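You operate a simulated robot arm through the tools that you are given. There is no shell and no other tool. Be economical: measure what you need, move in short steps, check, and stop when the job is done.

The job below is to be done with a simulated robot arm. You get a single attempt, and the scene is never put back.

TASK
Take the orange jumper plug with the white collar and put it on the upper wall shelf over the service bench. Fetch the grey jumper plug with the white collar and stand it on top of the beige long wooden block. Take the swap adapter with the white grip and put it on top of the pink tape case. Take the swap adapter with the yellow grip and leave it on the blue book. Close the upper drawer of the patch rack. Take the ties carton and leave it on top of the cream tape case. Fetch the steel jug and set it on top of the small loudspeaker. Open the top left drawer of the grey cabinet, take the teal square-head microphone from the inside of the top left drawer of the grey cabinet and leave it on the oak top of the grey cabinet and shut the drawer again. Put the green rolled strap on top of the large loudspeaker. Take the white felt roll and leave it on the low shelf of the long oak bench. Stack the string packet that says "light" from the top of the pedal bench on top of the string packet marked "medium". Press the g-note button three times. Pull the right door of the grey cabinet open. Do these in any order. Set down upright: grey jumper plug with the white collar, swap adapter with the white grip, swap adapter with the yellow grip, steel jug.

The check looks at the end state, three seconds after you hand in, the way a careful person would. Anything else that was tipped, shoved, dropped, spilled or broken makes it a failure.

THE ROBOT
A 6-joint arm with a two-finger gripper on a trunk, on a base that drives. Base frame: it is fixed to the floor where the robot stands at the start and does not move with it; the origin is under the middle of the robot, x ahead of it, y to its left, z up; the surface under the hand at the start is at about z = 0.76. Lengths are in m, angles in rad, forces in N, time in s.
Its first joint turns from -2.897 to 2.897 rad. Places, roughly: blue book [-4.5, 1, 0.25]; cream tape case [-4.5, 0.5, 0.75]; g-note button [-4.1, 0.6, 0.8]; green rolled strap (9x9x5 cm) [1.8, 2.2, 1.5]; grey jumper plug with the white co (3x3x7 cm) [0.5, 0, 0.8]; large loudspeaker (20x20x9 cm) [1.2, -0.2, 0.2]; long wooden block [3, 0, 1]; low shelf of the long oak bench [-2.1, 2.4, 0.3]; oak top of the grey cabinet [3.4, -0.3, 0.9]; orange jumper plug with the white  (3x3x7 cm) [0.7, 0, 0.8]; pink tape case [-1.25, -3.75, 0.5]; right door of the grey cabinet [3.6, -0.9, 0.4]; small loudspeaker (14x14x6 cm) [3.2, -0.2, 0.9]; steel jug (13x9x11 cm) [2.6, 0.9, 0.9]; string packet [-3.75, -0.25, 0.75]; swap adapter with the white grip (14x4x7 cm) [-0.4, -0.6, 0.8]; swap adapter with the yellow grip (14x4x7 cm) [-0.3, -0.7, 0.8]; teal square-head microphone (6x5x16 cm) [3.2, 0, 0.7]; ties carton [-3, -1.5, 1.5]; top left drawer of the grey cabinet [3.1, 0, 0.7]; upper drawer of the patch rack [-2.3, -1.8, 0.7]; upper wall shelf over the service bench (45x15 cm) [-0.46, -1.64, 1.52]; white felt roll (8x7x30 cm) [0.3, 4.2, 0.2]. Payload 2.45 kg.
Tool frame: the origin (TCP) lies between the finger pads and is the grasp point; the fingertips stand 0.02 m ahead of it; z points along the fingers, y is the line along which they close. The gripper opens to 0.14 m. The gripper's body begins 0.168 m behind the TCP.
Orientation is that of the tool frame in the base frame, as a unit quaternion [w, x, y, z]. With the fingers straight down and closing along the base's y, the tool's x points along the base's -x, its y along +y and its z along -z.

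THE INTERFACE
- The arm moves only by the tool play_rows. Its argument "plan" is a list of rows, each an object (a shift or turn left out is 0, a gripper value left out holds the last) with "hand": the finger opening in m, from 0 to 0.14; "slide": the shift along the tool's x, y, z in m, a list of three; "turn": the turn, a rotation vector about the tool's x, y, z in degrees, a list of three. In form: [{"hand": hand, "slide": [x, y, z], "turn": [wx, wy, wz]}, ...]. A call has 1 to 10 rows; each row is the pose to reach, as a shift and turn from the pose commanded when the call began, along the tool's axes at that moment. A row lasts 0.2 s, in which the tool goes at most 0.05 m and 0.15 rad; a call with a longer step from one row to the next is refused whole, and so is a gripper value outside its range. A pose out of reach is approached as far as the arm can. The call stops where the force on the tool passes 40 N (or 10 N more than at its start, if that is more) or the arm is blocked; 0.2 s more then pass. Each finger travels about 0.045 m/s and halts on what it meets, pressing with about 28 N; the grip force reading is that of the motor and also rises with nothing between the fingers. The clock runs only during rows and for 0.2 s after the last one: add rows that repeat a pose to give the fingers time. It gives the time, the measured TCP pose, the force on the tool (base axes), the opening and the grip force at its end, in the units of the frame above (readings bear some noise), with the torque about the TCP (base axes, N m) and any sound that the robot's microphone picked up.
- Cameras (640 x 400 px; columns grow to the right, rows downward): "scene" is now at [-0.1337, 0.101, 1.147]; the picture's right is [-0.80, -0.60, 0.00], its down [-0.18, 0.23, -0.96] and it looks along [0.58, -0.76, -0.29] (base axes); focal length 214 px, centre (320, 200). "wrist" rides on the gripper at [0.078, 0.011, -0.209] in the tool frame; the picture's right is [-0.14, 0.99, 0.00], its down [-0.92, -0.13, -0.37] and it looks along [-0.36, -0.05, 0.93] (tool axes); focal length 280 px, centre (320, 200). There is no depth. A picture from a camera that has moved, and an enlarged one, comes with that camera's place and axes in the base frame and with its lens.
- snapshot(camera): a new picture of that camera. It takes no simulated time.
- drive_base(legs): drives the robot by 1 to 6 legs, each [ahead, left, turn to the left] in m, m and rad, along the robot's own axes; the way and the turn of a leg run together, so that a leg with both is an arc; at most 1.5 m and 3.142 rad a leg. The arm and the cameras ride along, it lands a little off, and it stops where it bumps. It gives what a move gives.
- pan_tilt(pan, tilt): turns the head with the scene camera to pan (to the left, within 2.496 rad either way) and tilt (down, from -0.506 to 1.204), counted from straight ahead of the robot. It gives what a move gives.
- inspect(camera, box): a new picture of the part [left, top, right, bottom] of that camera's present view, enlarged. It takes no simulated time.
- close_job(): hands the job in; it is judged then, once.

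Work in short steps. Places have to be worked out from the pictures, the camera data and where the tool is seen: move nearer, look again, correct. Check each grasp and each placing, and mend what went wrong. You have 577 turns and 360 pictures in all, those below and enlarged ones among them. Open the gripper and draw the arm clear of the work before you hand the job in, unless the task says otherwise.

The tools are called after ">>>" as a command line: name --argument value ..., lists and objects as JSON in quotes. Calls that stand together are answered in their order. play_rows: Moves the arm, as the interface text tells. Its arguments: {"type":"object","properties":{"plan":{"type":"array"}},"required":["plan"]} The other tools are called the same way: drive_base (legs) drives the base; pan_tilt (pan, tilt) turns the head that bears the scene camera; snapshot (camera) takes a picture; inspect (camera, box) takes an enlarged picture of a part of a camera's view; close_job () hands the job in.

At the start:

```text
time_s: 0.0
eef_pos: [0.3755, -0.5023, 1.0382]
tool_rot: [0.0, 0.0, 1.0, 0.0]
ft_force: [-0.1, 0.4, -0.8]
moment: [0.02, 0.0, 0.03]
width: 0.14
grip_force: 0.1
robot x, y, heading: [-0.0001, -0.0016, 0.0]
head pan, tilt: [-0.922, 0.295]
```

scene: 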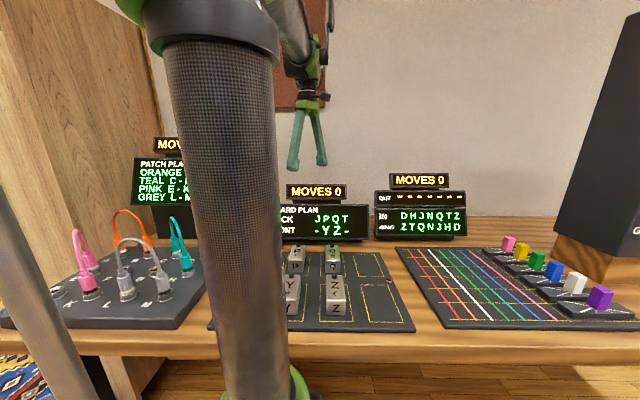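
wrist: 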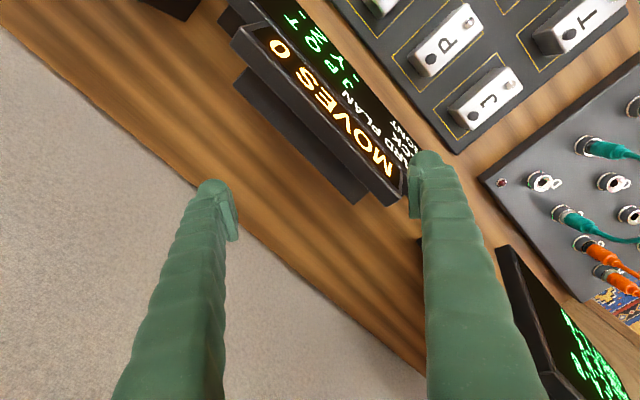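

I start by looking around with the head to map the room.

>>> pan_tilt --pan 0.0 --tilt 0.3

>>> snapshot --camera "scene"

>>> pan_tilt --pan 1.6 --tilt 0.3

>>> snapshot --camera "scene"

>>> pan_tilt --pan 2.49 --tilt 0.3

>>> snapshot --camera "scene"

>>> pan_tilt --pan -2.2 --tilt 0.3

>>> snapshot --camera "scene"

```text
time_s: 1.2
eef_pos: [0.3763, -0.5031, 1.0371]
tool_rot: [-0.001, 0.0, 1.0, 0.001]
ft_force: [-0.1, 0.2, 0.2]
moment: [0.01, -0.01, 0.0]
width: 0.1401
grip_force: 0.1
robot x, y, heading: [-0.0001, 0.0025, 0.002]
head pan, tilt: [0.0, 0.3]
```

```text
357 pictures are left
camera scene: at [-0.0967, 0.1753, 1.1466], right [0.0, -1.0, 0.0], down [-0.3, 0.0, -0.96], along [0.96, 0.0, -0.3], focal length 214 px, centre (320, 200)
```

scene: 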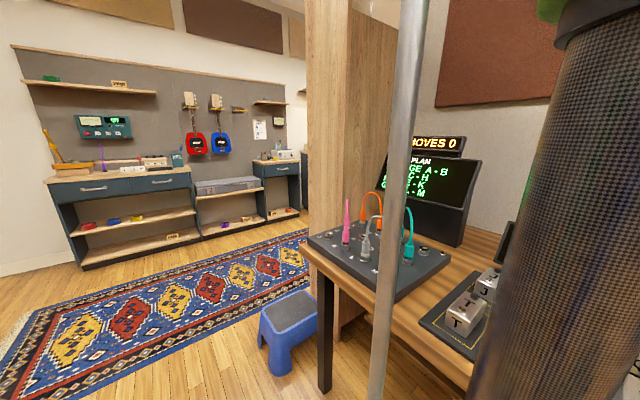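

```text
time_s: 2.9
eef_pos: [0.3749, -0.5019, 1.0386]
tool_rot: [0.0, 0.0, 1.0, 0.001]
ft_force: [0.0, 0.4, -0.6]
moment: [0.04, -0.02, 0.01]
width: 0.1399
grip_force: 0.0
robot x, y, heading: [0.0004, 0.0016, 0.002]
head pan, tilt: [1.6, 0.3]
```

```text
356 pictures are left
camera scene: at [-0.1928, 0.2687, 1.1466], right [1.0, 0.03, 0.0], down [0.01, -0.3, -0.96], along [-0.03, 0.95, -0.3], focal length 214 px, centre (320, 200)
```

scene: 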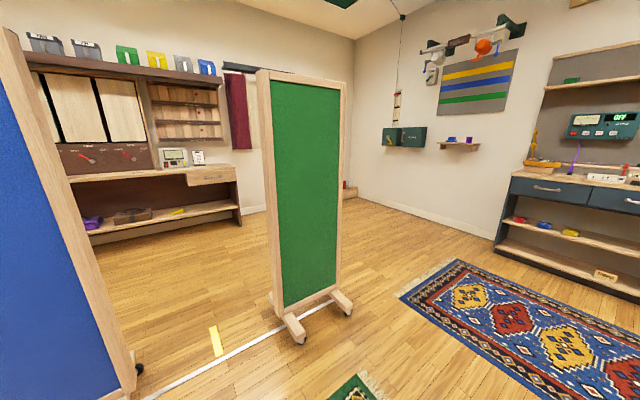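

```text
time_s: 4.1
eef_pos: [0.3757, -0.5015, 1.0388]
tool_rot: [0.001, 0.001, 1.0, 0.0]
ft_force: [0.9, -0.4, 0.4]
moment: [0.03, -0.01, 0.01]
width: 0.1398
grip_force: 0.1
robot x, y, heading: [0.0027, 0.0022, 0.003]
head pan, tilt: [2.491, 0.3]
```

```text
355 pictures are left
camera scene: at [-0.2643, 0.232, 1.1466], right [0.61, 0.8, 0.0], down [0.23, -0.18, -0.96], along [-0.76, 0.58, -0.3], focal length 214 px, centre (320, 200)
```

scene: 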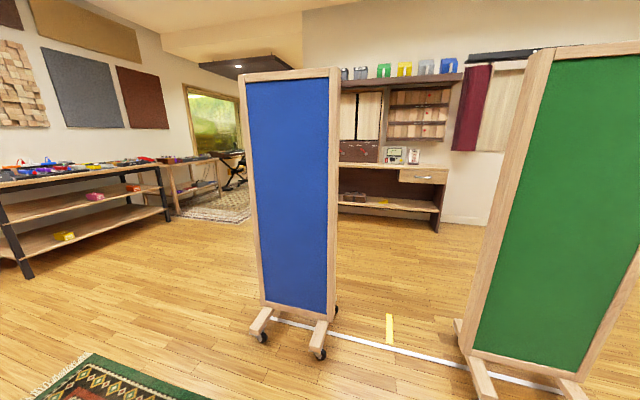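

```text
time_s: 7.8
eef_pos: [0.3758, -0.5013, 1.0382]
tool_rot: [0.0, 0.0, 1.0, 0.0]
ft_force: [-0.2, -0.2, -0.2]
moment: [0.01, -0.04, 0.0]
width: 0.1399
grip_force: 0.0
robot x, y, heading: [0.0034, -0.0006, -0.006]
head pan, tilt: [-2.201, 0.3]
```

```text
354 pictures are left
camera scene: at [-0.2451, 0.1, 1.1466], right [-0.81, 0.59, 0.0], down [0.17, 0.24, -0.96], along [-0.56, -0.77, -0.3], focal length 214 px, centre (320, 200)
```

scene: 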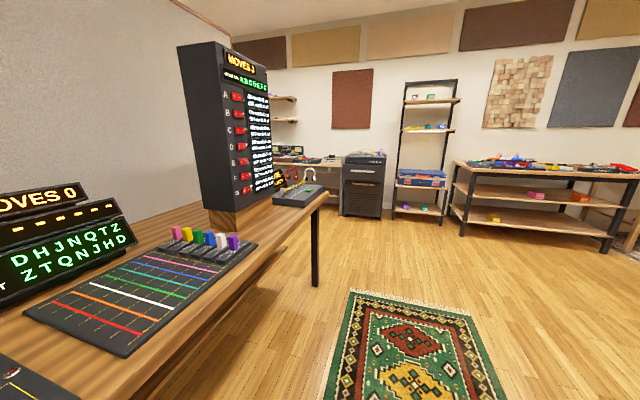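

A closer look at the patch board.

>>> pan_tilt --pan -0.2 --tilt 0.6

>>> inspect --camera "scene" --box '[160, 80, 400, 230]'

>>> snapshot --camera "scene"

```text
time_s: 9.7
eef_pos: [0.3756, -0.503, 1.0375]
tool_rot: [0.0, 0.001, 1.0, 0.0]
ft_force: [0.1, 0.4, -0.5]
moment: [0.03, -0.06, -0.04]
width: 0.1401
grip_force: 0.0
robot x, y, heading: [-0.0016, -0.001, -0.001]
head pan, tilt: [-0.201, 0.6]
```

```text
2.67 times, centred on (280, 155) of scene
camera zoom: at [-0.1035, 0.1577, 1.1191], right [-0.2, -0.98, 0.0], down [-0.55, 0.11, -0.83], along [0.81, -0.16, -0.56], focal length 572 px, centre (427, 320)
```

zoom: 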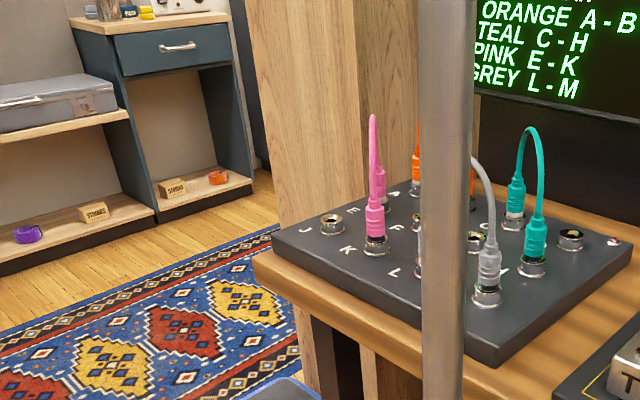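

```text
352 pictures are left
camera scene: at [-0.1035, 0.1577, 1.1191], right [-0.2, -0.98, 0.0], down [-0.55, 0.11, -0.83], along [0.81, -0.16, -0.56], focal length 214 px, centre (320, 200)
```

scene: 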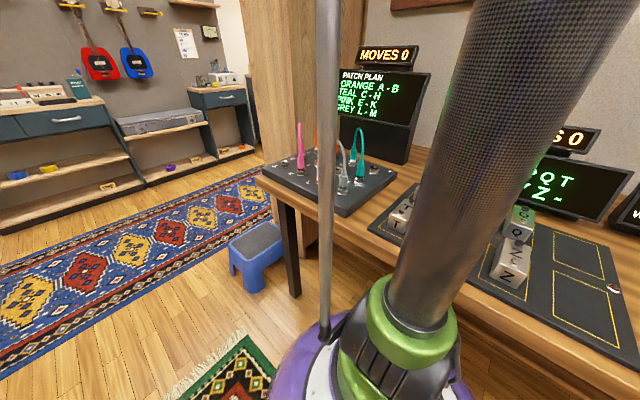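

I move the hand over the patch board to see the plugs from above.

>>> play_rows --plan '[{"slide": [0, 0.04, -0.02]}, {"slide": [0, 0.08, -0.05]}, {"slide": [0, 0.12, -0.07]}, {"slide": [0, 0.16, -0.09]}, {"slide": [0, 0.2, -0.1]}, {"slide": [0, 0.25, -0.1]}, {"slide": [0, 0.3, -0.1]}, {"slide": [0, 0.34, -0.1]}, {"slide": [0, 0.38, -0.1]}, {"slide": [0, 0.42, -0.1]}]'

>>> snapshot --camera "wrist"

```text
time_s: 11.9
eef_pos: [0.3773, -0.0813, 1.1367]
tool_rot: [0.001, 0.002, 1.0, -0.001]
ft_force: [0.2, 0.2, -0.4]
moment: [-0.02, 0.08, -0.02]
width: 0.1398
grip_force: 0.2
robot x, y, heading: [-0.0014, 0.0029, -0.0]
head pan, tilt: [-0.201, 0.6]
```

```text
351 pictures are left
camera wrist: at [0.2979, -0.0727, 1.3457], right [0.14, 0.99, 0.0], down [0.92, -0.13, 0.37], along [0.36, -0.05, -0.93], focal length 280 px, centre (320, 200)
```

wrist: 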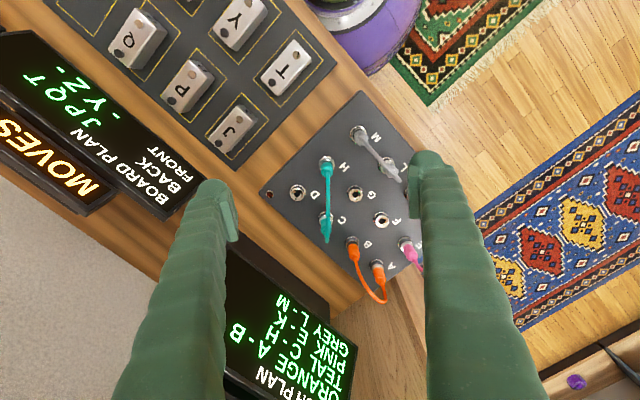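

>>> inspect --camera "wrist" --box '[260, 100, 440, 310]'

>>> inspect --camera "scene" --box '[270, 110, 400, 220]'

```text
1.90 times, centred on (350, 205) of wrist
camera zoom: at [0.2979, -0.0727, 1.3457], right [0.14, 0.99, 0.0], down [0.92, -0.13, 0.37], along [0.36, -0.05, -0.93], focal length 534 px, centre (263, 190)
```

zoom: 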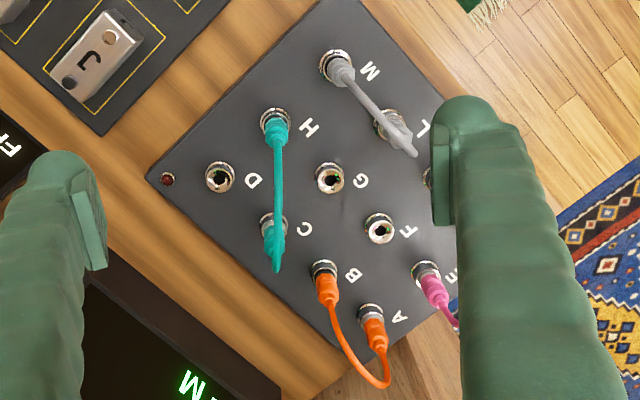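

```text
3.64 times, centred on (335, 165) of scene
camera zoom: at [-0.1688, 0.1099, 1.0864], right [-0.95, -0.31, 0.0], down [-0.26, 0.81, -0.53], along [0.16, -0.51, -0.85], focal length 780 px, centre (266, 327)
```

zoom: 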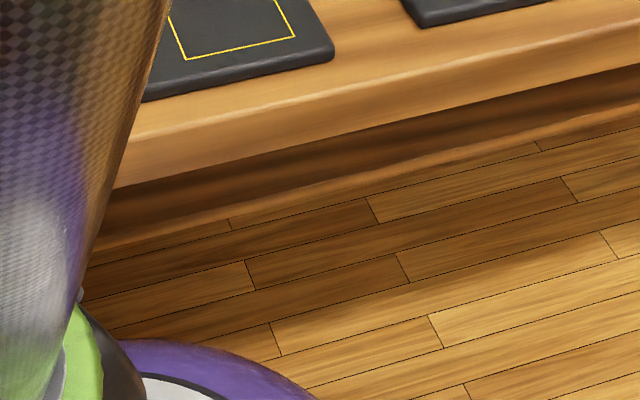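

The head view seems off from its reported angles; I re-aim it and also look more closely at the plugs with the wrist camera after moving nearer.

>>> play_rows --plan '[{"slide": [-0.04, 0.0, 0]}, {"slide": [-0.08, 0.0, 0.0]}, {"slide": [-0.12, 0.0, 0.0]}, {"slide": [-0.12, 0.04, 0.04]}, {"slide": [-0.12, 0.04, 0.04]}]'

>>> snapshot --camera "wrist"

>>> snapshot --camera "scene"

```text
refused: row 4 steps farther than a row can; nothing moved
```

```text
348 pictures are left
camera wrist: at [0.2979, -0.0727, 1.3457], right [0.14, 0.99, 0.0], down [0.92, -0.13, 0.37], along [0.36, -0.05, -0.93], focal length 280 px, centre (320, 200)
```

wrist: 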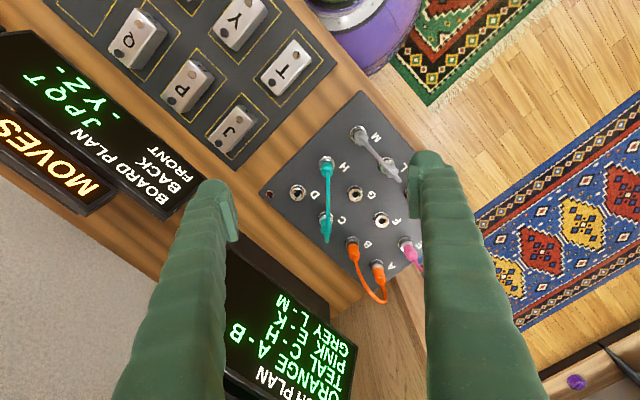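

```text
347 pictures are left
camera scene: at [-0.1688, 0.1099, 1.0864], right [-0.95, -0.31, 0.0], down [-0.26, 0.81, -0.53], along [0.16, -0.51, -0.85], focal length 214 px, centre (320, 200)
```

scene: 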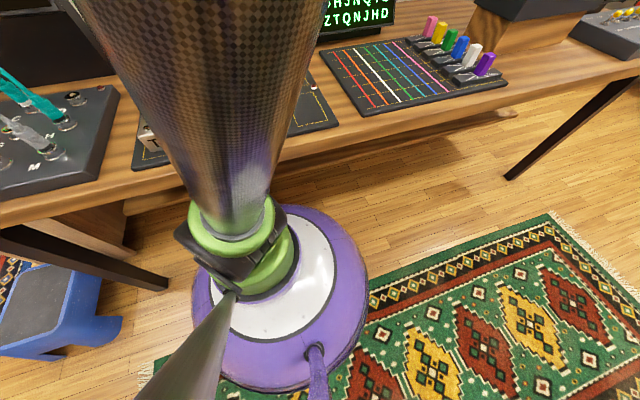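

>>> play_rows --plan '[{"slide": [-0.04, 0.0, 0]}, {"slide": [-0.08, 0.0, 0.0]}, {"slide": [-0.12, 0.0, 0.0]}, {"slide": [-0.12, 0.03, 0.03]}, {"slide": [-0.12, 0.03, 0.06]}, {"slide": [-0.12, 0.03, 0.06]}]'

>>> snapshot --camera "wrist"

>>> pan_tilt --pan -0.2 --tilt 0.5

>>> snapshot --camera "scene"

```text
time_s: 13.3
eef_pos: [0.4955, -0.0521, 1.0795]
tool_rot: [0.0, 0.0, 1.0, 0.001]
ft_force: [-0.1, -0.8, -0.8]
moment: [0.04, 0.01, 0.0]
width: 0.1399
grip_force: 0.1
robot x, y, heading: [-0.003, -0.0009, -0.0]
head pan, tilt: [-0.201, 0.6]
```

```text
346 pictures are left
camera wrist: at [0.4165, -0.0423, 1.2884], right [0.14, 0.99, 0.0], down [0.92, -0.13, 0.37], along [0.36, -0.05, -0.93], focal length 280 px, centre (320, 200)
```

wrist: 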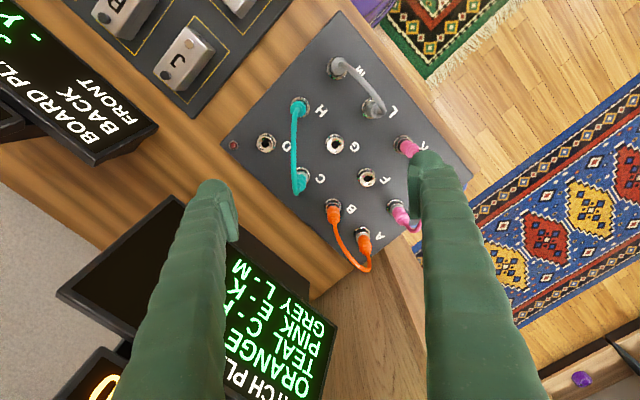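

```text
time_s: 14.0
eef_pos: [0.4948, -0.0529, 1.079]
tool_rot: [0.0, -0.001, 1.0, 0.0]
ft_force: [0.0, -0.1, -0.8]
moment: [-0.02, -0.01, 0.02]
width: 0.14
grip_force: 0.0
robot x, y, heading: [0.0003, 0.0008, 0.001]
head pan, tilt: [-0.201, 0.499]
```

```text
345 pictures are left
camera scene: at [-0.101, 0.1574, 1.1281], right [-0.2, -0.98, 0.0], down [-0.47, 0.1, -0.88], along [0.86, -0.17, -0.48], focal length 214 px, centre (320, 200)
```

scene: 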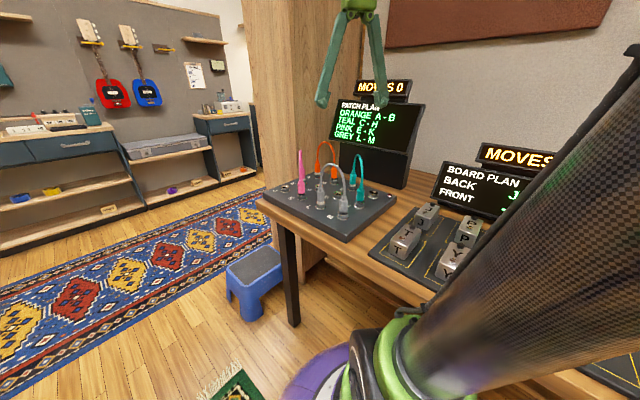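

>>> inspect --camera "wrist" --box '[300, 180, 440, 280]'

>>> inspect --camera "wrist" --box '[300, 40, 440, 140]'

>>> inspect --camera "scene" --box '[280, 130, 380, 230]'

```text
4.00 times, centred on (370, 230) of wrist
camera zoom: at [0.4166, -0.0424, 1.2887], right [0.14, 0.99, 0.0], down [0.92, -0.13, 0.37], along [0.36, -0.05, -0.93], focal length 1122 px, centre (120, 80)
```

zoom: 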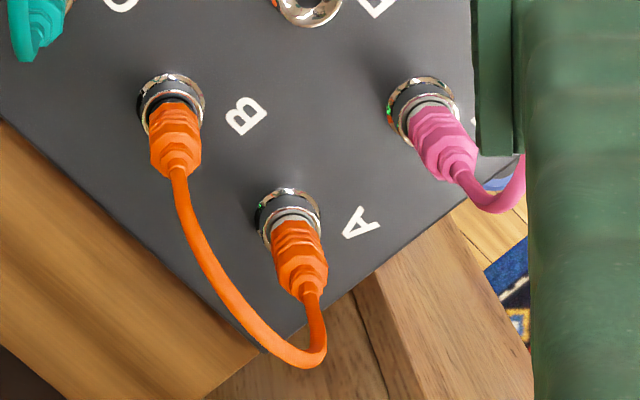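

```text
4.00 times, centred on (370, 90) of wrist
camera zoom: at [0.4166, -0.0424, 1.2887], right [0.14, 0.99, 0.0], down [0.92, -0.13, 0.37], along [0.36, -0.05, -0.93], focal length 1122 px, centre (120, 640)
```

zoom: 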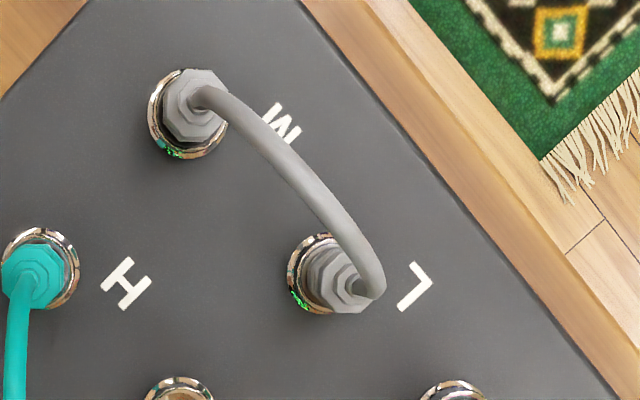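

```text
4.00 times, centred on (330, 180) of scene
camera zoom: at [-0.101, 0.1574, 1.1281], right [-0.2, -0.98, 0.0], down [-0.47, 0.1, -0.88], along [0.86, -0.17, -0.48], focal length 858 px, centre (280, 280)
```

zoom: 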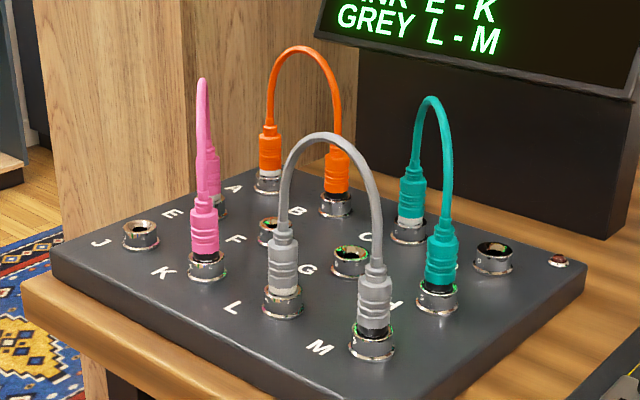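

Letters A (orange) and L (grey) carry the white collars. I judge A at (0.688, 0.003). I turn the hand so the fingers close across the A–B cable and go above it.

>>> play_rows --plan '[{"hand": 0.07, "slide": [-0.03, 0.01, 0], "turn": [0, 0, -7]}, {"slide": [-0.06, 0.02, 0], "turn": [0, 0, -14]}, {"slide": [-0.1, 0.03, 0], "turn": [0, 0, -21]}, {"slide": [-0.14, 0.04, 0], "turn": [0, 0, -28]}, {"slide": [-0.17, 0.05, 0], "turn": [0, 0, -34.8]}, {"slide": [-0.193, 0.056, 0], "turn": [0, 0, -34.8]}, {"slide": [-0.193, 0.056, 0], "turn": [0, 0, -34.8]}]'

>>> snapshot --camera "wrist"

>>> inspect --camera "scene" --box '[220, 20, 420, 230]'

```text
time_s: 15.6
eef_pos: [0.6884, 0.0046, 1.0787]
tool_rot: [0.0, -0.298, 0.954, 0.0]
ft_force: [-0.1, -0.7, -0.1]
moment: [-0.04, -0.05, -0.03]
width: 0.07
grip_force: 0.0
robot x, y, heading: [-0.0018, 0.0019, 0.002]
head pan, tilt: [-0.201, 0.499]
```

```text
341 pictures are left
camera wrist: at [0.6183, -0.0329, 1.288], right [-0.45, 0.89, 0.0], down [0.83, 0.42, 0.37], along [0.33, 0.17, -0.93], focal length 280 px, centre (320, 200)
```

wrist: 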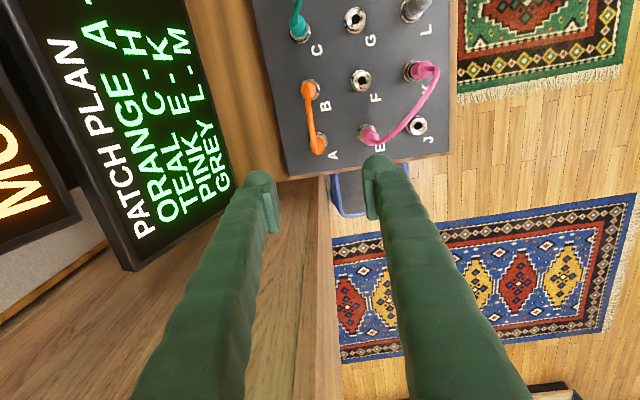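

```text
1.90 times, centred on (320, 125) of scene
camera zoom: at [-0.1009, 0.1574, 1.1282], right [-0.2, -0.98, 0.0], down [-0.47, 0.1, -0.88], along [0.86, -0.17, -0.48], focal length 408 px, centre (320, 343)
```

zoom: 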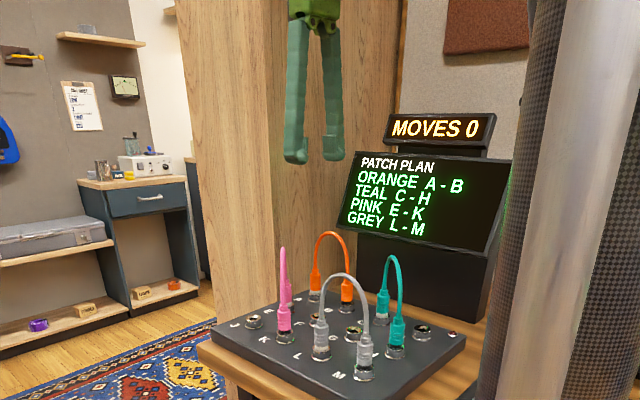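

A matches within 3 mm. Descend in steps to z≈0.845 with opening 0.07.

>>> play_rows --plan '[{"slide": [0, -0.002, 0.045]}, {"slide": [0, -0.002, 0.09]}, {"slide": [0, -0.002, 0.13]}, {"slide": [0, -0.002, 0.17]}, {"slide": [0, -0.002, 0.2]}, {"slide": [0, -0.002, 0.22]}, {"slide": [0, -0.002, 0.232]}]'

>>> inspect --camera "scene" --box '[240, 50, 400, 230]'

>>> snapshot --camera "wrist"

```text
time_s: 17.2
eef_pos: [0.6906, 0.0009, 0.8472]
tool_rot: [0.0, -0.3, 0.954, 0.0]
ft_force: [-0.6, -0.8, -0.4]
moment: [-0.01, -0.01, 0.01]
width: 0.0698
grip_force: 0.1
robot x, y, heading: [-0.0049, -0.0002, 0.005]
head pan, tilt: [-0.201, 0.499]
```

```text
2.22 times, centred on (320, 140) of scene
camera zoom: at [-0.1009, 0.1574, 1.1282], right [-0.2, -0.98, 0.0], down [-0.47, 0.1, -0.88], along [0.86, -0.18, -0.48], focal length 477 px, centre (320, 333)
```

zoom: 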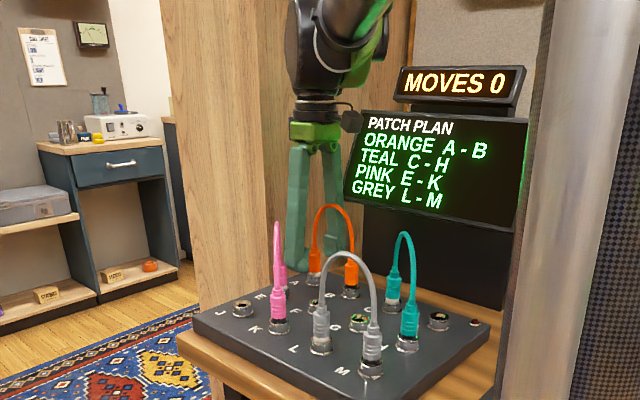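

```text
338 pictures are left
camera wrist: at [0.6214, -0.0349, 1.0557], right [-0.45, 0.89, 0.0], down [0.83, 0.42, 0.37], along [0.33, 0.17, -0.93], focal length 280 px, centre (320, 200)
```

wrist: 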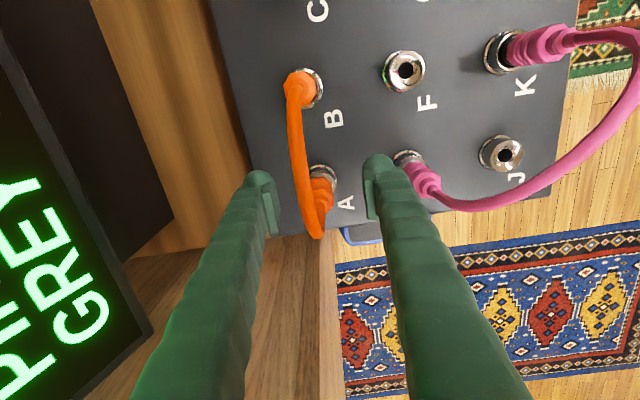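

The plug sits between the fingers. Close.

>>> play_rows --plan '[{"hand": 0.01}, {"hand": 0.01}, {"hand": 0.01}, {"hand": 0.01}, {"hand": 0.01}]'

>>> play_rows --plan '[{"slide": [0, 0, -0.01]}, {"slide": [0, 0, -0.02]}, {"slide": [0, 0, -0.03]}, {"slide": [0, 0, -0.04]}, {"slide": [0, 0, -0.05]}]'

>>> inspect --camera "scene" --box '[240, 50, 400, 230]'

>>> snapshot --camera "wrist"

```text
time_s: 18.4
eef_pos: [0.6921, 0.0028, 0.848]
tool_rot: [0.0, -0.299, 0.954, -0.001]
ft_force: [-0.6, 0.0, -0.2]
moment: [0.0, 0.0, 0.0]
width: 0.0204
grip_force: 27.9
robot x, y, heading: [0.002, 0.0025, 0.003]
head pan, tilt: [-0.201, 0.499]
```

```text
time_s: 19.6
eef_pos: [0.6904, 0.0012, 0.8964]
tool_rot: [0.0, -0.299, 0.954, 0.001]
ft_force: [1.0, -0.3, 0.2]
moment: [-0.01, -0.01, 0.01]
width: 0.0205
grip_force: 28.2
robot x, y, heading: [0.0048, 0.0009, -0.0]
head pan, tilt: [-0.201, 0.499]
```

```text
2.22 times, centred on (320, 140) of scene
camera zoom: at [-0.1008, 0.1574, 1.1282], right [-0.2, -0.98, 0.0], down [-0.47, 0.1, -0.88], along [0.86, -0.18, -0.48], focal length 477 px, centre (320, 333)
```

zoom: 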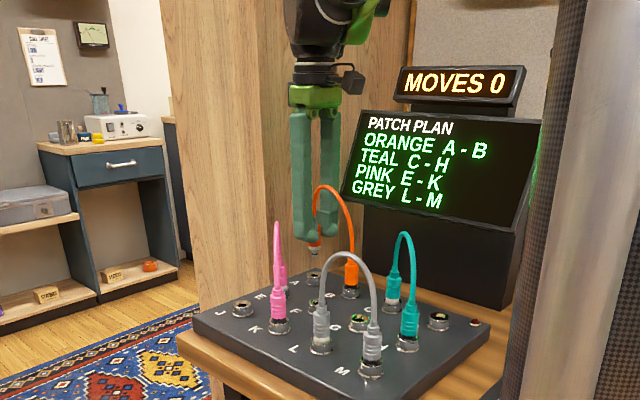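

```text
336 pictures are left
camera wrist: at [0.6198, -0.0348, 1.1049], right [-0.45, 0.89, 0.0], down [0.83, 0.42, 0.37], along [0.33, 0.17, -0.93], focal length 280 px, centre (320, 200)
```

wrist: 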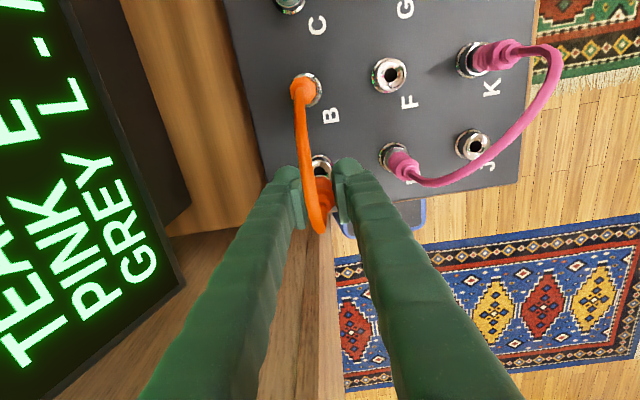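

The plug is out and the cable merely stretches. I lift further and look whether the cable lets go, then look toward the shelf.

>>> play_rows --plan '[{"slide": [0.02, 0, -0.045]}, {"slide": [0.04, 0, -0.09]}, {"slide": [0.06, 0, -0.13]}, {"slide": [0.1, 0, -0.16]}, {"slide": [0.14, 0, -0.18]}, {"slide": [0.18, 0, -0.2]}, {"slide": [0.22, 0, -0.2]}, {"slide": [0.26, 0, -0.2]}]'

>>> snapshot --camera "scene"

>>> pan_tilt --pan -1.75 --tilt 0.0

>>> snapshot --camera "scene"

```text
time_s: 21.4
eef_pos: [0.475, -0.146, 1.095]
tool_rot: [0.0, -0.3, 0.954, 0.0]
ft_force: [-0.1, 0.6, -0.2]
moment: [-0.01, 0.04, -0.01]
width: 0.0205
grip_force: 28.3
robot x, y, heading: [0.0001, 0.0007, 0.001]
head pan, tilt: [-0.201, 0.499]
```

```text
335 pictures are left
camera scene: at [-0.1008, 0.1573, 1.1282], right [-0.2, -0.98, 0.0], down [-0.47, 0.1, -0.88], along [0.86, -0.17, -0.48], focal length 214 px, centre (320, 200)
```

scene: 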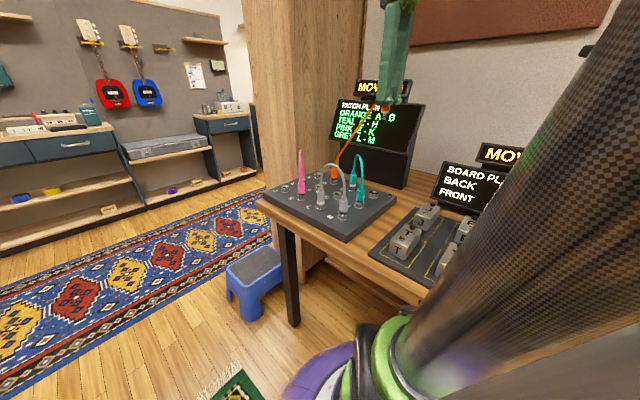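

```text
time_s: 23.0
eef_pos: [0.4769, -0.1452, 1.095]
tool_rot: [0.0, -0.298, 0.954, 0.0]
ft_force: [-0.8, 0.9, 0.2]
moment: [-0.04, 0.0, 0.0]
width: 0.0205
grip_force: 28.7
robot x, y, heading: [-0.0016, -0.0001, 0.002]
head pan, tilt: [-1.751, 0.0]
```

```text
334 pictures are left
camera scene: at [-0.1066, 0.1382, 1.1683], right [-0.41, -0.91, 0.0], down [-0.06, 0.03, -1.0], along [0.91, -0.41, -0.07], focal length 214 px, centre (320, 200)
```

scene: 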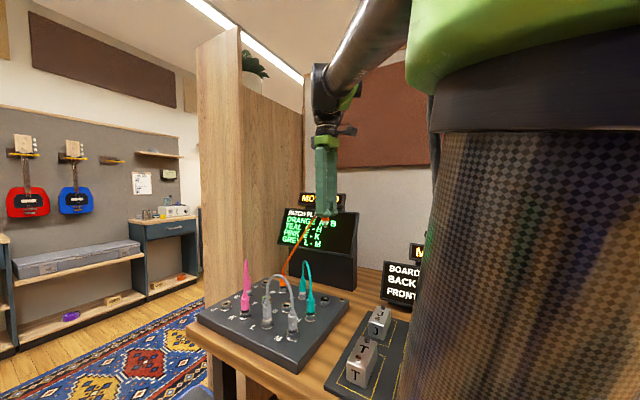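

>>> snapshot --camera "scene"

```text
333 pictures are left
camera scene: at [-0.1066, 0.1382, 1.1683], right [-0.41, -0.91, 0.0], down [-0.06, 0.03, -1.0], along [0.91, -0.41, -0.07], focal length 214 px, centre (320, 200)
```

scene: 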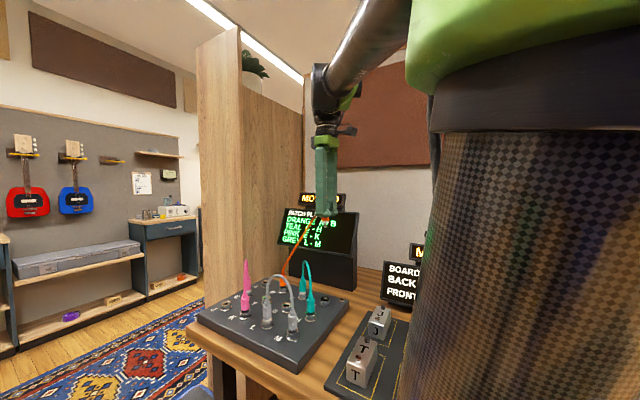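

>>> pan_tilt --pan -1.75 --tilt 0.0

>>> snapshot --camera "scene"

```text
time_s: 23.6
eef_pos: [0.4773, -0.1448, 1.0962]
tool_rot: [0.0, -0.299, 0.954, 0.001]
ft_force: [-0.1, -0.7, -0.5]
moment: [0.0, 0.0, 0.02]
width: 0.0204
grip_force: 28.1
robot x, y, heading: [0.0043, -0.003, 0.001]
head pan, tilt: [-1.751, 0.0]
```

```text
332 pictures are left
camera scene: at [-0.1068, 0.1382, 1.169], right [-0.41, -0.91, 0.0], down [-0.05, 0.02, -1.0], along [0.91, -0.41, -0.06], focal length 214 px, centre (320, 200)
```

scene: 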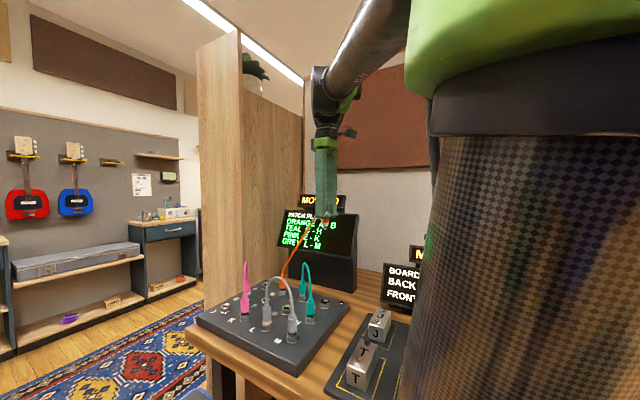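

The head was being blocked by the arm, so I bring it back. Then I back away from the bench, turn to face the wall and go along it toward the shelf.

>>> pan_tilt --pan 0.3 --tilt 0.2

>>> drive_base --legs '[[-0.3, 0.4, 0], [0, 0, -0.927], [0, -0.7, 0], [0, -0.65, 0]]'

>>> snapshot --camera "scene"

>>> snapshot --camera "wrist"

```text
time_s: 25.6
eef_pos: [0.4773, -0.1439, 1.0942]
tool_rot: [0.0, -0.299, 0.954, 0.0]
ft_force: [0.2, 0.7, -0.3]
moment: [0.01, 0.0, 0.0]
width: 0.0204
grip_force: 27.7
robot x, y, heading: [-0.0017, -0.001, 0.001]
head pan, tilt: [0.3, 0.201]
```

```text
time_s: 37.5
eef_pos: [-1.1927, -0.8899, 1.0958]
tool_rot: [0.0, 0.155, 0.988, 0.0]
ft_force: [-0.2, -0.2, -1.5]
moment: [0.01, -0.03, 0.03]
width: 0.0204
grip_force: 28.1
robot x, y, heading: [-1.3675, -0.4216, -0.919]
head pan, tilt: [0.3, 0.201]
```

```text
331 pictures are left
camera scene: at [-1.2687, -0.2195, 1.1558], right [-0.58, -0.82, 0.0], down [-0.16, 0.12, -0.98], along [0.8, -0.57, -0.2], focal length 214 px, centre (320, 200)
```

scene: 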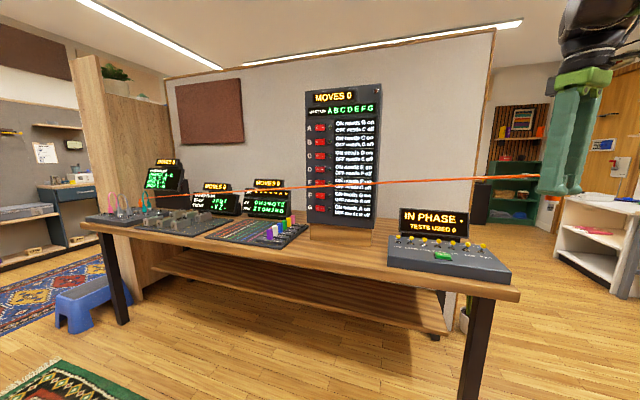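

```text
330 pictures are left
camera wrist: at [-1.2653, -0.8573, 1.3042], right [0.43, 0.9, 0.0], down [0.84, -0.4, 0.37], along [0.33, -0.16, -0.93], focal length 280 px, centre (320, 200)
```

wrist: 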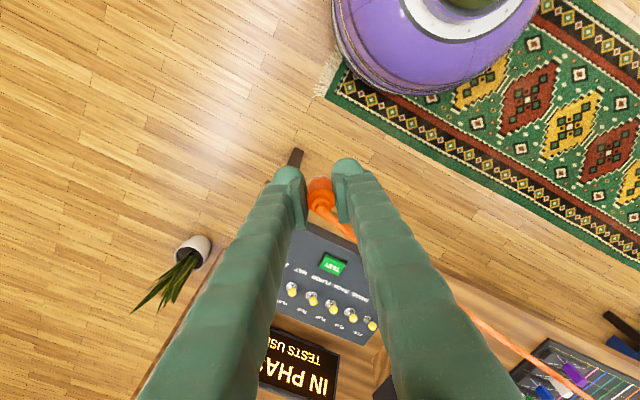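

The shelf must be on the far side of this partition. I move along past the bench end and look at what lies beyond.

>>> drive_base --legs '[[0, -0.9, 0]]'

>>> pan_tilt --pan 0.1 --tilt 0.35

>>> snapshot --camera "scene"

```text
time_s: 42.3
eef_pos: [-1.8993, -1.441, 1.0958]
tool_rot: [0.0, 0.147, 0.989, 0.0]
ft_force: [-0.5, 0.4, -0.9]
moment: [0.0, 0.01, 0.02]
width: 0.0206
grip_force: 28.2
robot x, y, heading: [-2.0791, -0.9786, -0.901]
head pan, tilt: [0.3, 0.201]
```

```text
time_s: 43.0
eef_pos: [-1.9, -1.4405, 1.0953]
tool_rot: [0.0, 0.147, 0.989, 0.0]
ft_force: [-0.1, 0.8, -0.5]
moment: [0.02, -0.01, 0.0]
width: 0.0206
grip_force: 28.3
robot x, y, heading: [-2.0794, -0.9753, -0.902]
head pan, tilt: [0.099, 0.351]
```

```text
329 pictures are left
camera scene: at [-1.9964, -0.7859, 1.1419], right [-0.72, -0.69, 0.0], down [-0.24, 0.25, -0.94], along [0.65, -0.68, -0.34], focal length 214 px, centre (320, 200)
```

scene: 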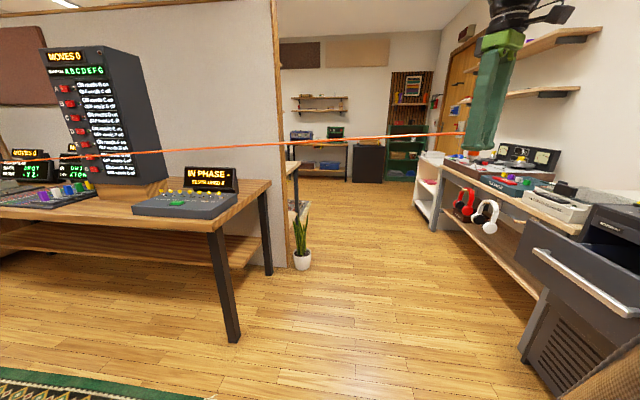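

The corridor past the plant is free; the service bench lies behind the partition. I drive forward along the corridor, then look left.

>>> drive_base --legs '[[1.3, -0.05, 0], [1.2, -0.05, 0]]'

>>> pan_tilt --pan 1.5 --tilt 0.1

>>> snapshot --camera "scene"

>>> pan_tilt --pan 2.4 --tilt 0.1

>>> snapshot --camera "scene"

```text
time_s: 55.3
eef_pos: [-0.4076, -3.4776, 1.0954]
tool_rot: [0.0, 0.147, 0.989, -0.001]
ft_force: [-1.2, 0.0, -0.4]
moment: [0.02, -0.01, -0.02]
width: 0.0204
grip_force: 28.3
robot x, y, heading: [-0.5891, -3.0156, -0.9]
head pan, tilt: [0.099, 0.351]
```

```text
time_s: 56.8
eef_pos: [-0.4072, -3.4757, 1.0952]
tool_rot: [0.001, 0.147, 0.989, 0.0]
ft_force: [0.2, -0.4, -0.5]
moment: [-0.01, 0.0, 0.01]
width: 0.0204
grip_force: 28.5
robot x, y, heading: [-0.5889, -3.0111, -0.906]
head pan, tilt: [1.499, 0.099]
```

```text
328 pictures are left
camera scene: at [-0.4935, -2.7031, 1.1652], right [0.56, -0.83, 0.0], down [-0.08, -0.06, -0.99], along [0.82, 0.56, -0.1], focal length 214 px, centre (320, 200)
```

scene: 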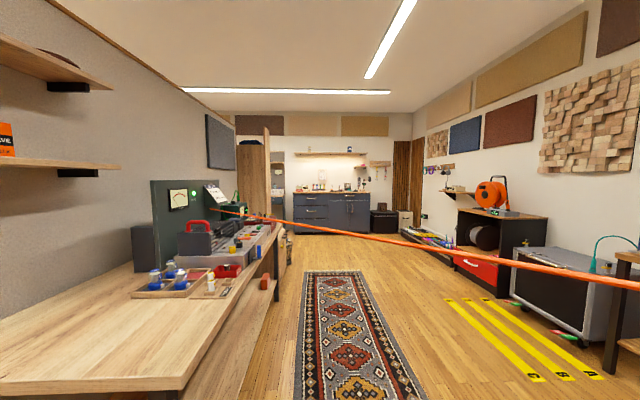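

```text
time_s: 58.0
eef_pos: [-0.4075, -3.4766, 1.0962]
tool_rot: [0.0, 0.147, 0.989, 0.001]
ft_force: [0.4, -0.7, -0.1]
moment: [-0.03, 0.0, -0.04]
width: 0.0205
grip_force: 28.1
robot x, y, heading: [-0.5925, -3.0104, -0.905]
head pan, tilt: [2.4, 0.099]
```

```text
327 pictures are left
camera scene: at [-0.5629, -2.6631, 1.1652], right [1.0, -0.07, 0.0], down [-0.01, -0.1, -1.0], along [0.07, 0.99, -0.1], focal length 214 px, centre (320, 200)
```

scene: 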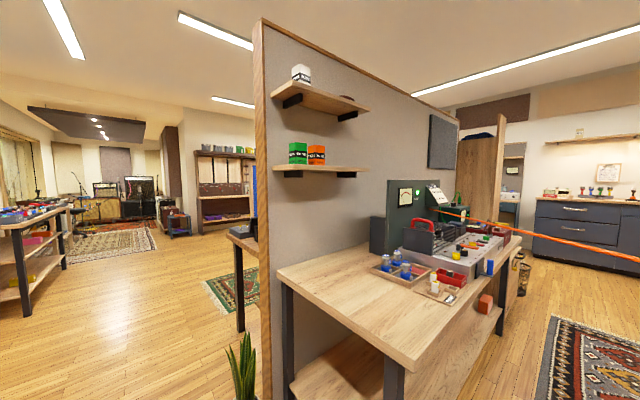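

The upper wall shelf is seen, with a white cup near its left end and a brown disk further along. I turn to face it and move in front of it.

>>> drive_base --legs '[[0, 0, 3.12], [0, -0.9, 0]]'

>>> pan_tilt --pan 0.3 --tilt -0.1

>>> snapshot --camera "scene"

```text
time_s: 70.0
eef_pos: [-0.028, -2.0142, 1.0944]
tool_rot: [0.0, 0.986, -0.168, 0.0]
ft_force: [0.8, 0.2, -0.4]
moment: [-0.02, 0.01, -0.01]
width: 0.0204
grip_force: 28.2
robot x, y, heading: [0.1331, -2.4889, 2.199]
head pan, tilt: [2.4, 0.099]
```

```text
time_s: 72.0
eef_pos: [-0.0281, -2.0141, 1.0961]
tool_rot: [0.0, 0.985, -0.17, 0.0]
ft_force: [0.4, 0.4, -1.0]
moment: [0.03, 0.03, -0.02]
width: 0.0203
grip_force: 27.8
robot x, y, heading: [0.1348, -2.4846, 2.188]
head pan, tilt: [0.3, -0.099]
```

```text
326 pictures are left
camera scene: at [0.0305, -2.6893, 1.1831], right [0.6, 0.8, 0.0], down [-0.08, 0.06, -1.0], along [-0.79, 0.6, 0.1], focal length 214 px, centre (320, 200)
```

scene: 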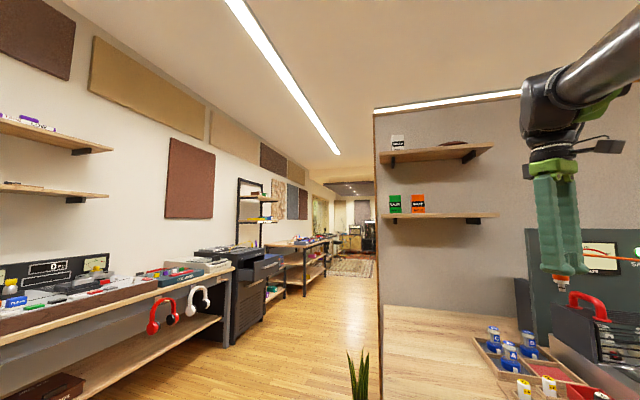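

I raise the hand to see whether tool-down works at shelf height, while backing nothing else.

>>> play_rows --plan '[{"slide": [0, 0, -0.05]}, {"slide": [0, 0, -0.1]}, {"slide": [0, 0, -0.15]}, {"slide": [0, 0, -0.2]}, {"slide": [0, 0, -0.25]}, {"slide": [0, 0, -0.3]}, {"slide": [0, 0, -0.35]}, {"slide": [0, 0, -0.4]}, {"slide": [0, 0, -0.45]}, {"slide": [0, 0, -0.5]}]'

>>> snapshot --camera "scene"

>>> snapshot --camera "wrist"

```text
time_s: 74.2
eef_pos: [-0.0245, -2.0334, 1.4394]
tool_rot: [0.0, 0.985, -0.17, 0.0]
ft_force: [-0.7, 0.0, -0.9]
moment: [0.0, -0.01, 0.01]
width: 0.0203
grip_force: 27.8
out of reach, approached as far as the arm can: row 7, 8, 9, 10
robot x, y, heading: [0.1325, -2.4869, 2.19]
head pan, tilt: [0.3, -0.099]
```

```text
325 pictures are left
camera scene: at [0.0305, -2.6891, 1.1831], right [0.6, 0.8, 0.0], down [-0.08, 0.06, -1.0], along [-0.79, 0.6, 0.1], focal length 214 px, centre (320, 200)
```

scene: 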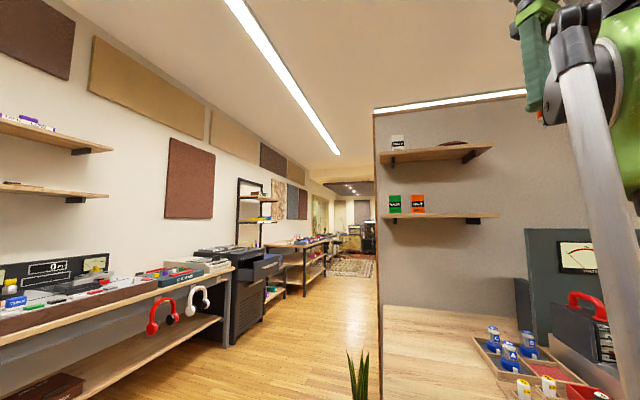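

```text
324 pictures are left
camera wrist: at [0.046, -2.0715, 1.6482], right [-0.46, -0.89, 0.0], down [-0.82, 0.43, 0.37], along [-0.33, 0.17, -0.93], focal length 280 px, centre (320, 200)
```

wrist: 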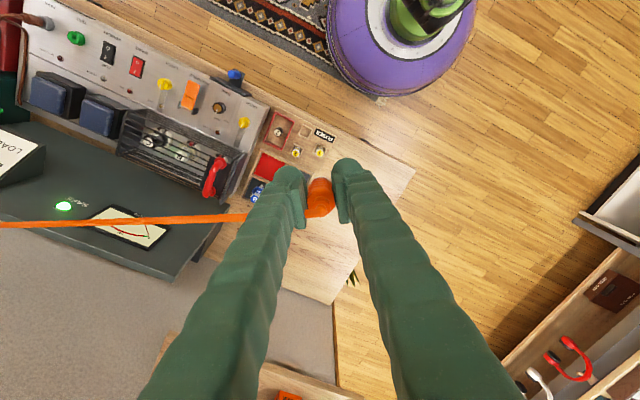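

Tool-down tops out at z≈1.44, so I'll tilt the hand toward the wall. First lower slightly and yaw so the fingers close along the shelf.

>>> play_rows --plan '[{"slide": [0, 0, 0.05], "turn": [0, 0, 8]}, {"slide": [0, 0, 0.1], "turn": [0, 0, 16]}, {"slide": [0, 0, 0.15], "turn": [0, 0, 24]}, {"slide": [0, 0, 0.2], "turn": [0, 0, 32]}, {"slide": [0, 0, 0.2], "turn": [0, 0, 35]}]'

```text
time_s: 75.4
eef_pos: [-0.0198, -2.0323, 1.238]
tool_rot: [0.0, 0.888, -0.459, 0.0]
ft_force: [-0.6, 0.0, -0.1]
moment: [0.02, -0.02, 0.02]
width: 0.0207
grip_force: 28.0
robot x, y, heading: [0.1354, -2.4888, 2.188]
head pan, tilt: [0.3, -0.099]
```

>>> play_rows --plan '[{"slide": [0, 0, -0.02], "turn": [0, -8, 0]}, {"slide": [0, 0, -0.06], "turn": [0, -16, 0]}, {"slide": [0, 0, -0.1], "turn": [0, -24, 0]}, {"slide": [0, 0, -0.15], "turn": [0, -32, 0]}, {"slide": [0, 0, -0.2], "turn": [0, -40, 0]}, {"slide": [0, 0, -0.25], "turn": [0, -48, 0]}, {"slide": [0, 0, -0.3], "turn": [0, -54, 0]}, {"slide": [0, 0, -0.34], "turn": [0, -60, 0]}, {"slide": [0, 0, -0.37], "turn": [0, -60, 0]}]'

>>> snapshot --camera "scene"

>>> snapshot --camera "wrist"

```text
time_s: 77.4
eef_pos: [-0.0234, -2.0309, 1.5917]
tool_rot: [-0.229, 0.769, -0.396, -0.446]
ft_force: [-0.7, 0.6, 0.0]
moment: [-0.02, -0.03, -0.03]
width: 0.0204
grip_force: 27.9
out of reach, approached as far as the arm can: row 9
robot x, y, heading: [0.1353, -2.4879, 2.19]
head pan, tilt: [0.3, -0.099]
```

```text
323 pictures are left
camera scene: at [0.0118, -2.761, 1.1737], right [-0.21, 0.98, 0.0], down [0.01, 0.0, -1.0], along [-0.98, -0.21, -0.01], focal length 214 px, centre (320, 200)
```

scene: 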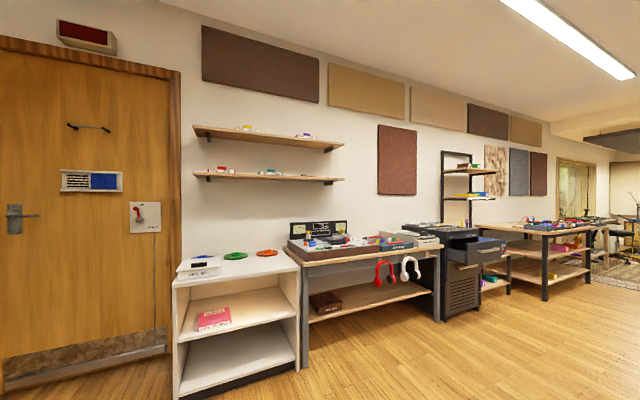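

```text
322 pictures are left
camera wrist: at [0.0957, -2.2177, 1.628], right [-0.85, -0.52, 0.12], down [0.02, 0.19, 0.98], along [-0.53, 0.83, -0.14], focal length 280 px, centre (320, 200)
```

wrist: 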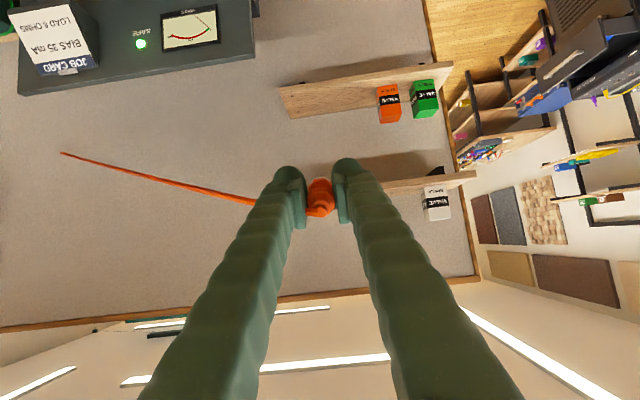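

The tilted pose reaches z 1.59. I drive the base closer and line up with the free gap between the box and the disk on the shelf.

>>> drive_base --legs '[[0.17, 0.17, 0.02]]'

>>> snapshot --camera "wrist"

```text
time_s: 79.2
eef_pos: [-0.2677, -1.9982, 1.592]
tool_rot: [-0.226, 0.773, -0.389, -0.448]
ft_force: [-0.3, 0.1, 0.1]
moment: [0.0, 0.04, 0.01]
width: 0.0205
grip_force: 27.9
robot x, y, heading: [-0.1031, -2.4534, 2.216]
head pan, tilt: [0.3, -0.099]
```

```text
321 pictures are left
camera wrist: at [-0.1456, -2.1825, 1.6279], right [-0.84, -0.54, 0.12], down [0.02, 0.19, 0.98], along [-0.55, 0.82, -0.15], focal length 280 px, centre (320, 200)
```

wrist: 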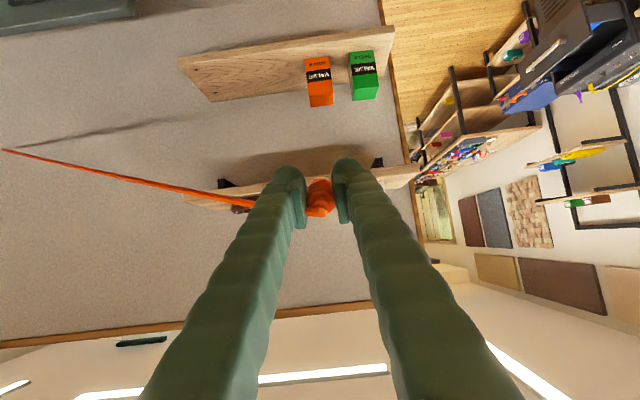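

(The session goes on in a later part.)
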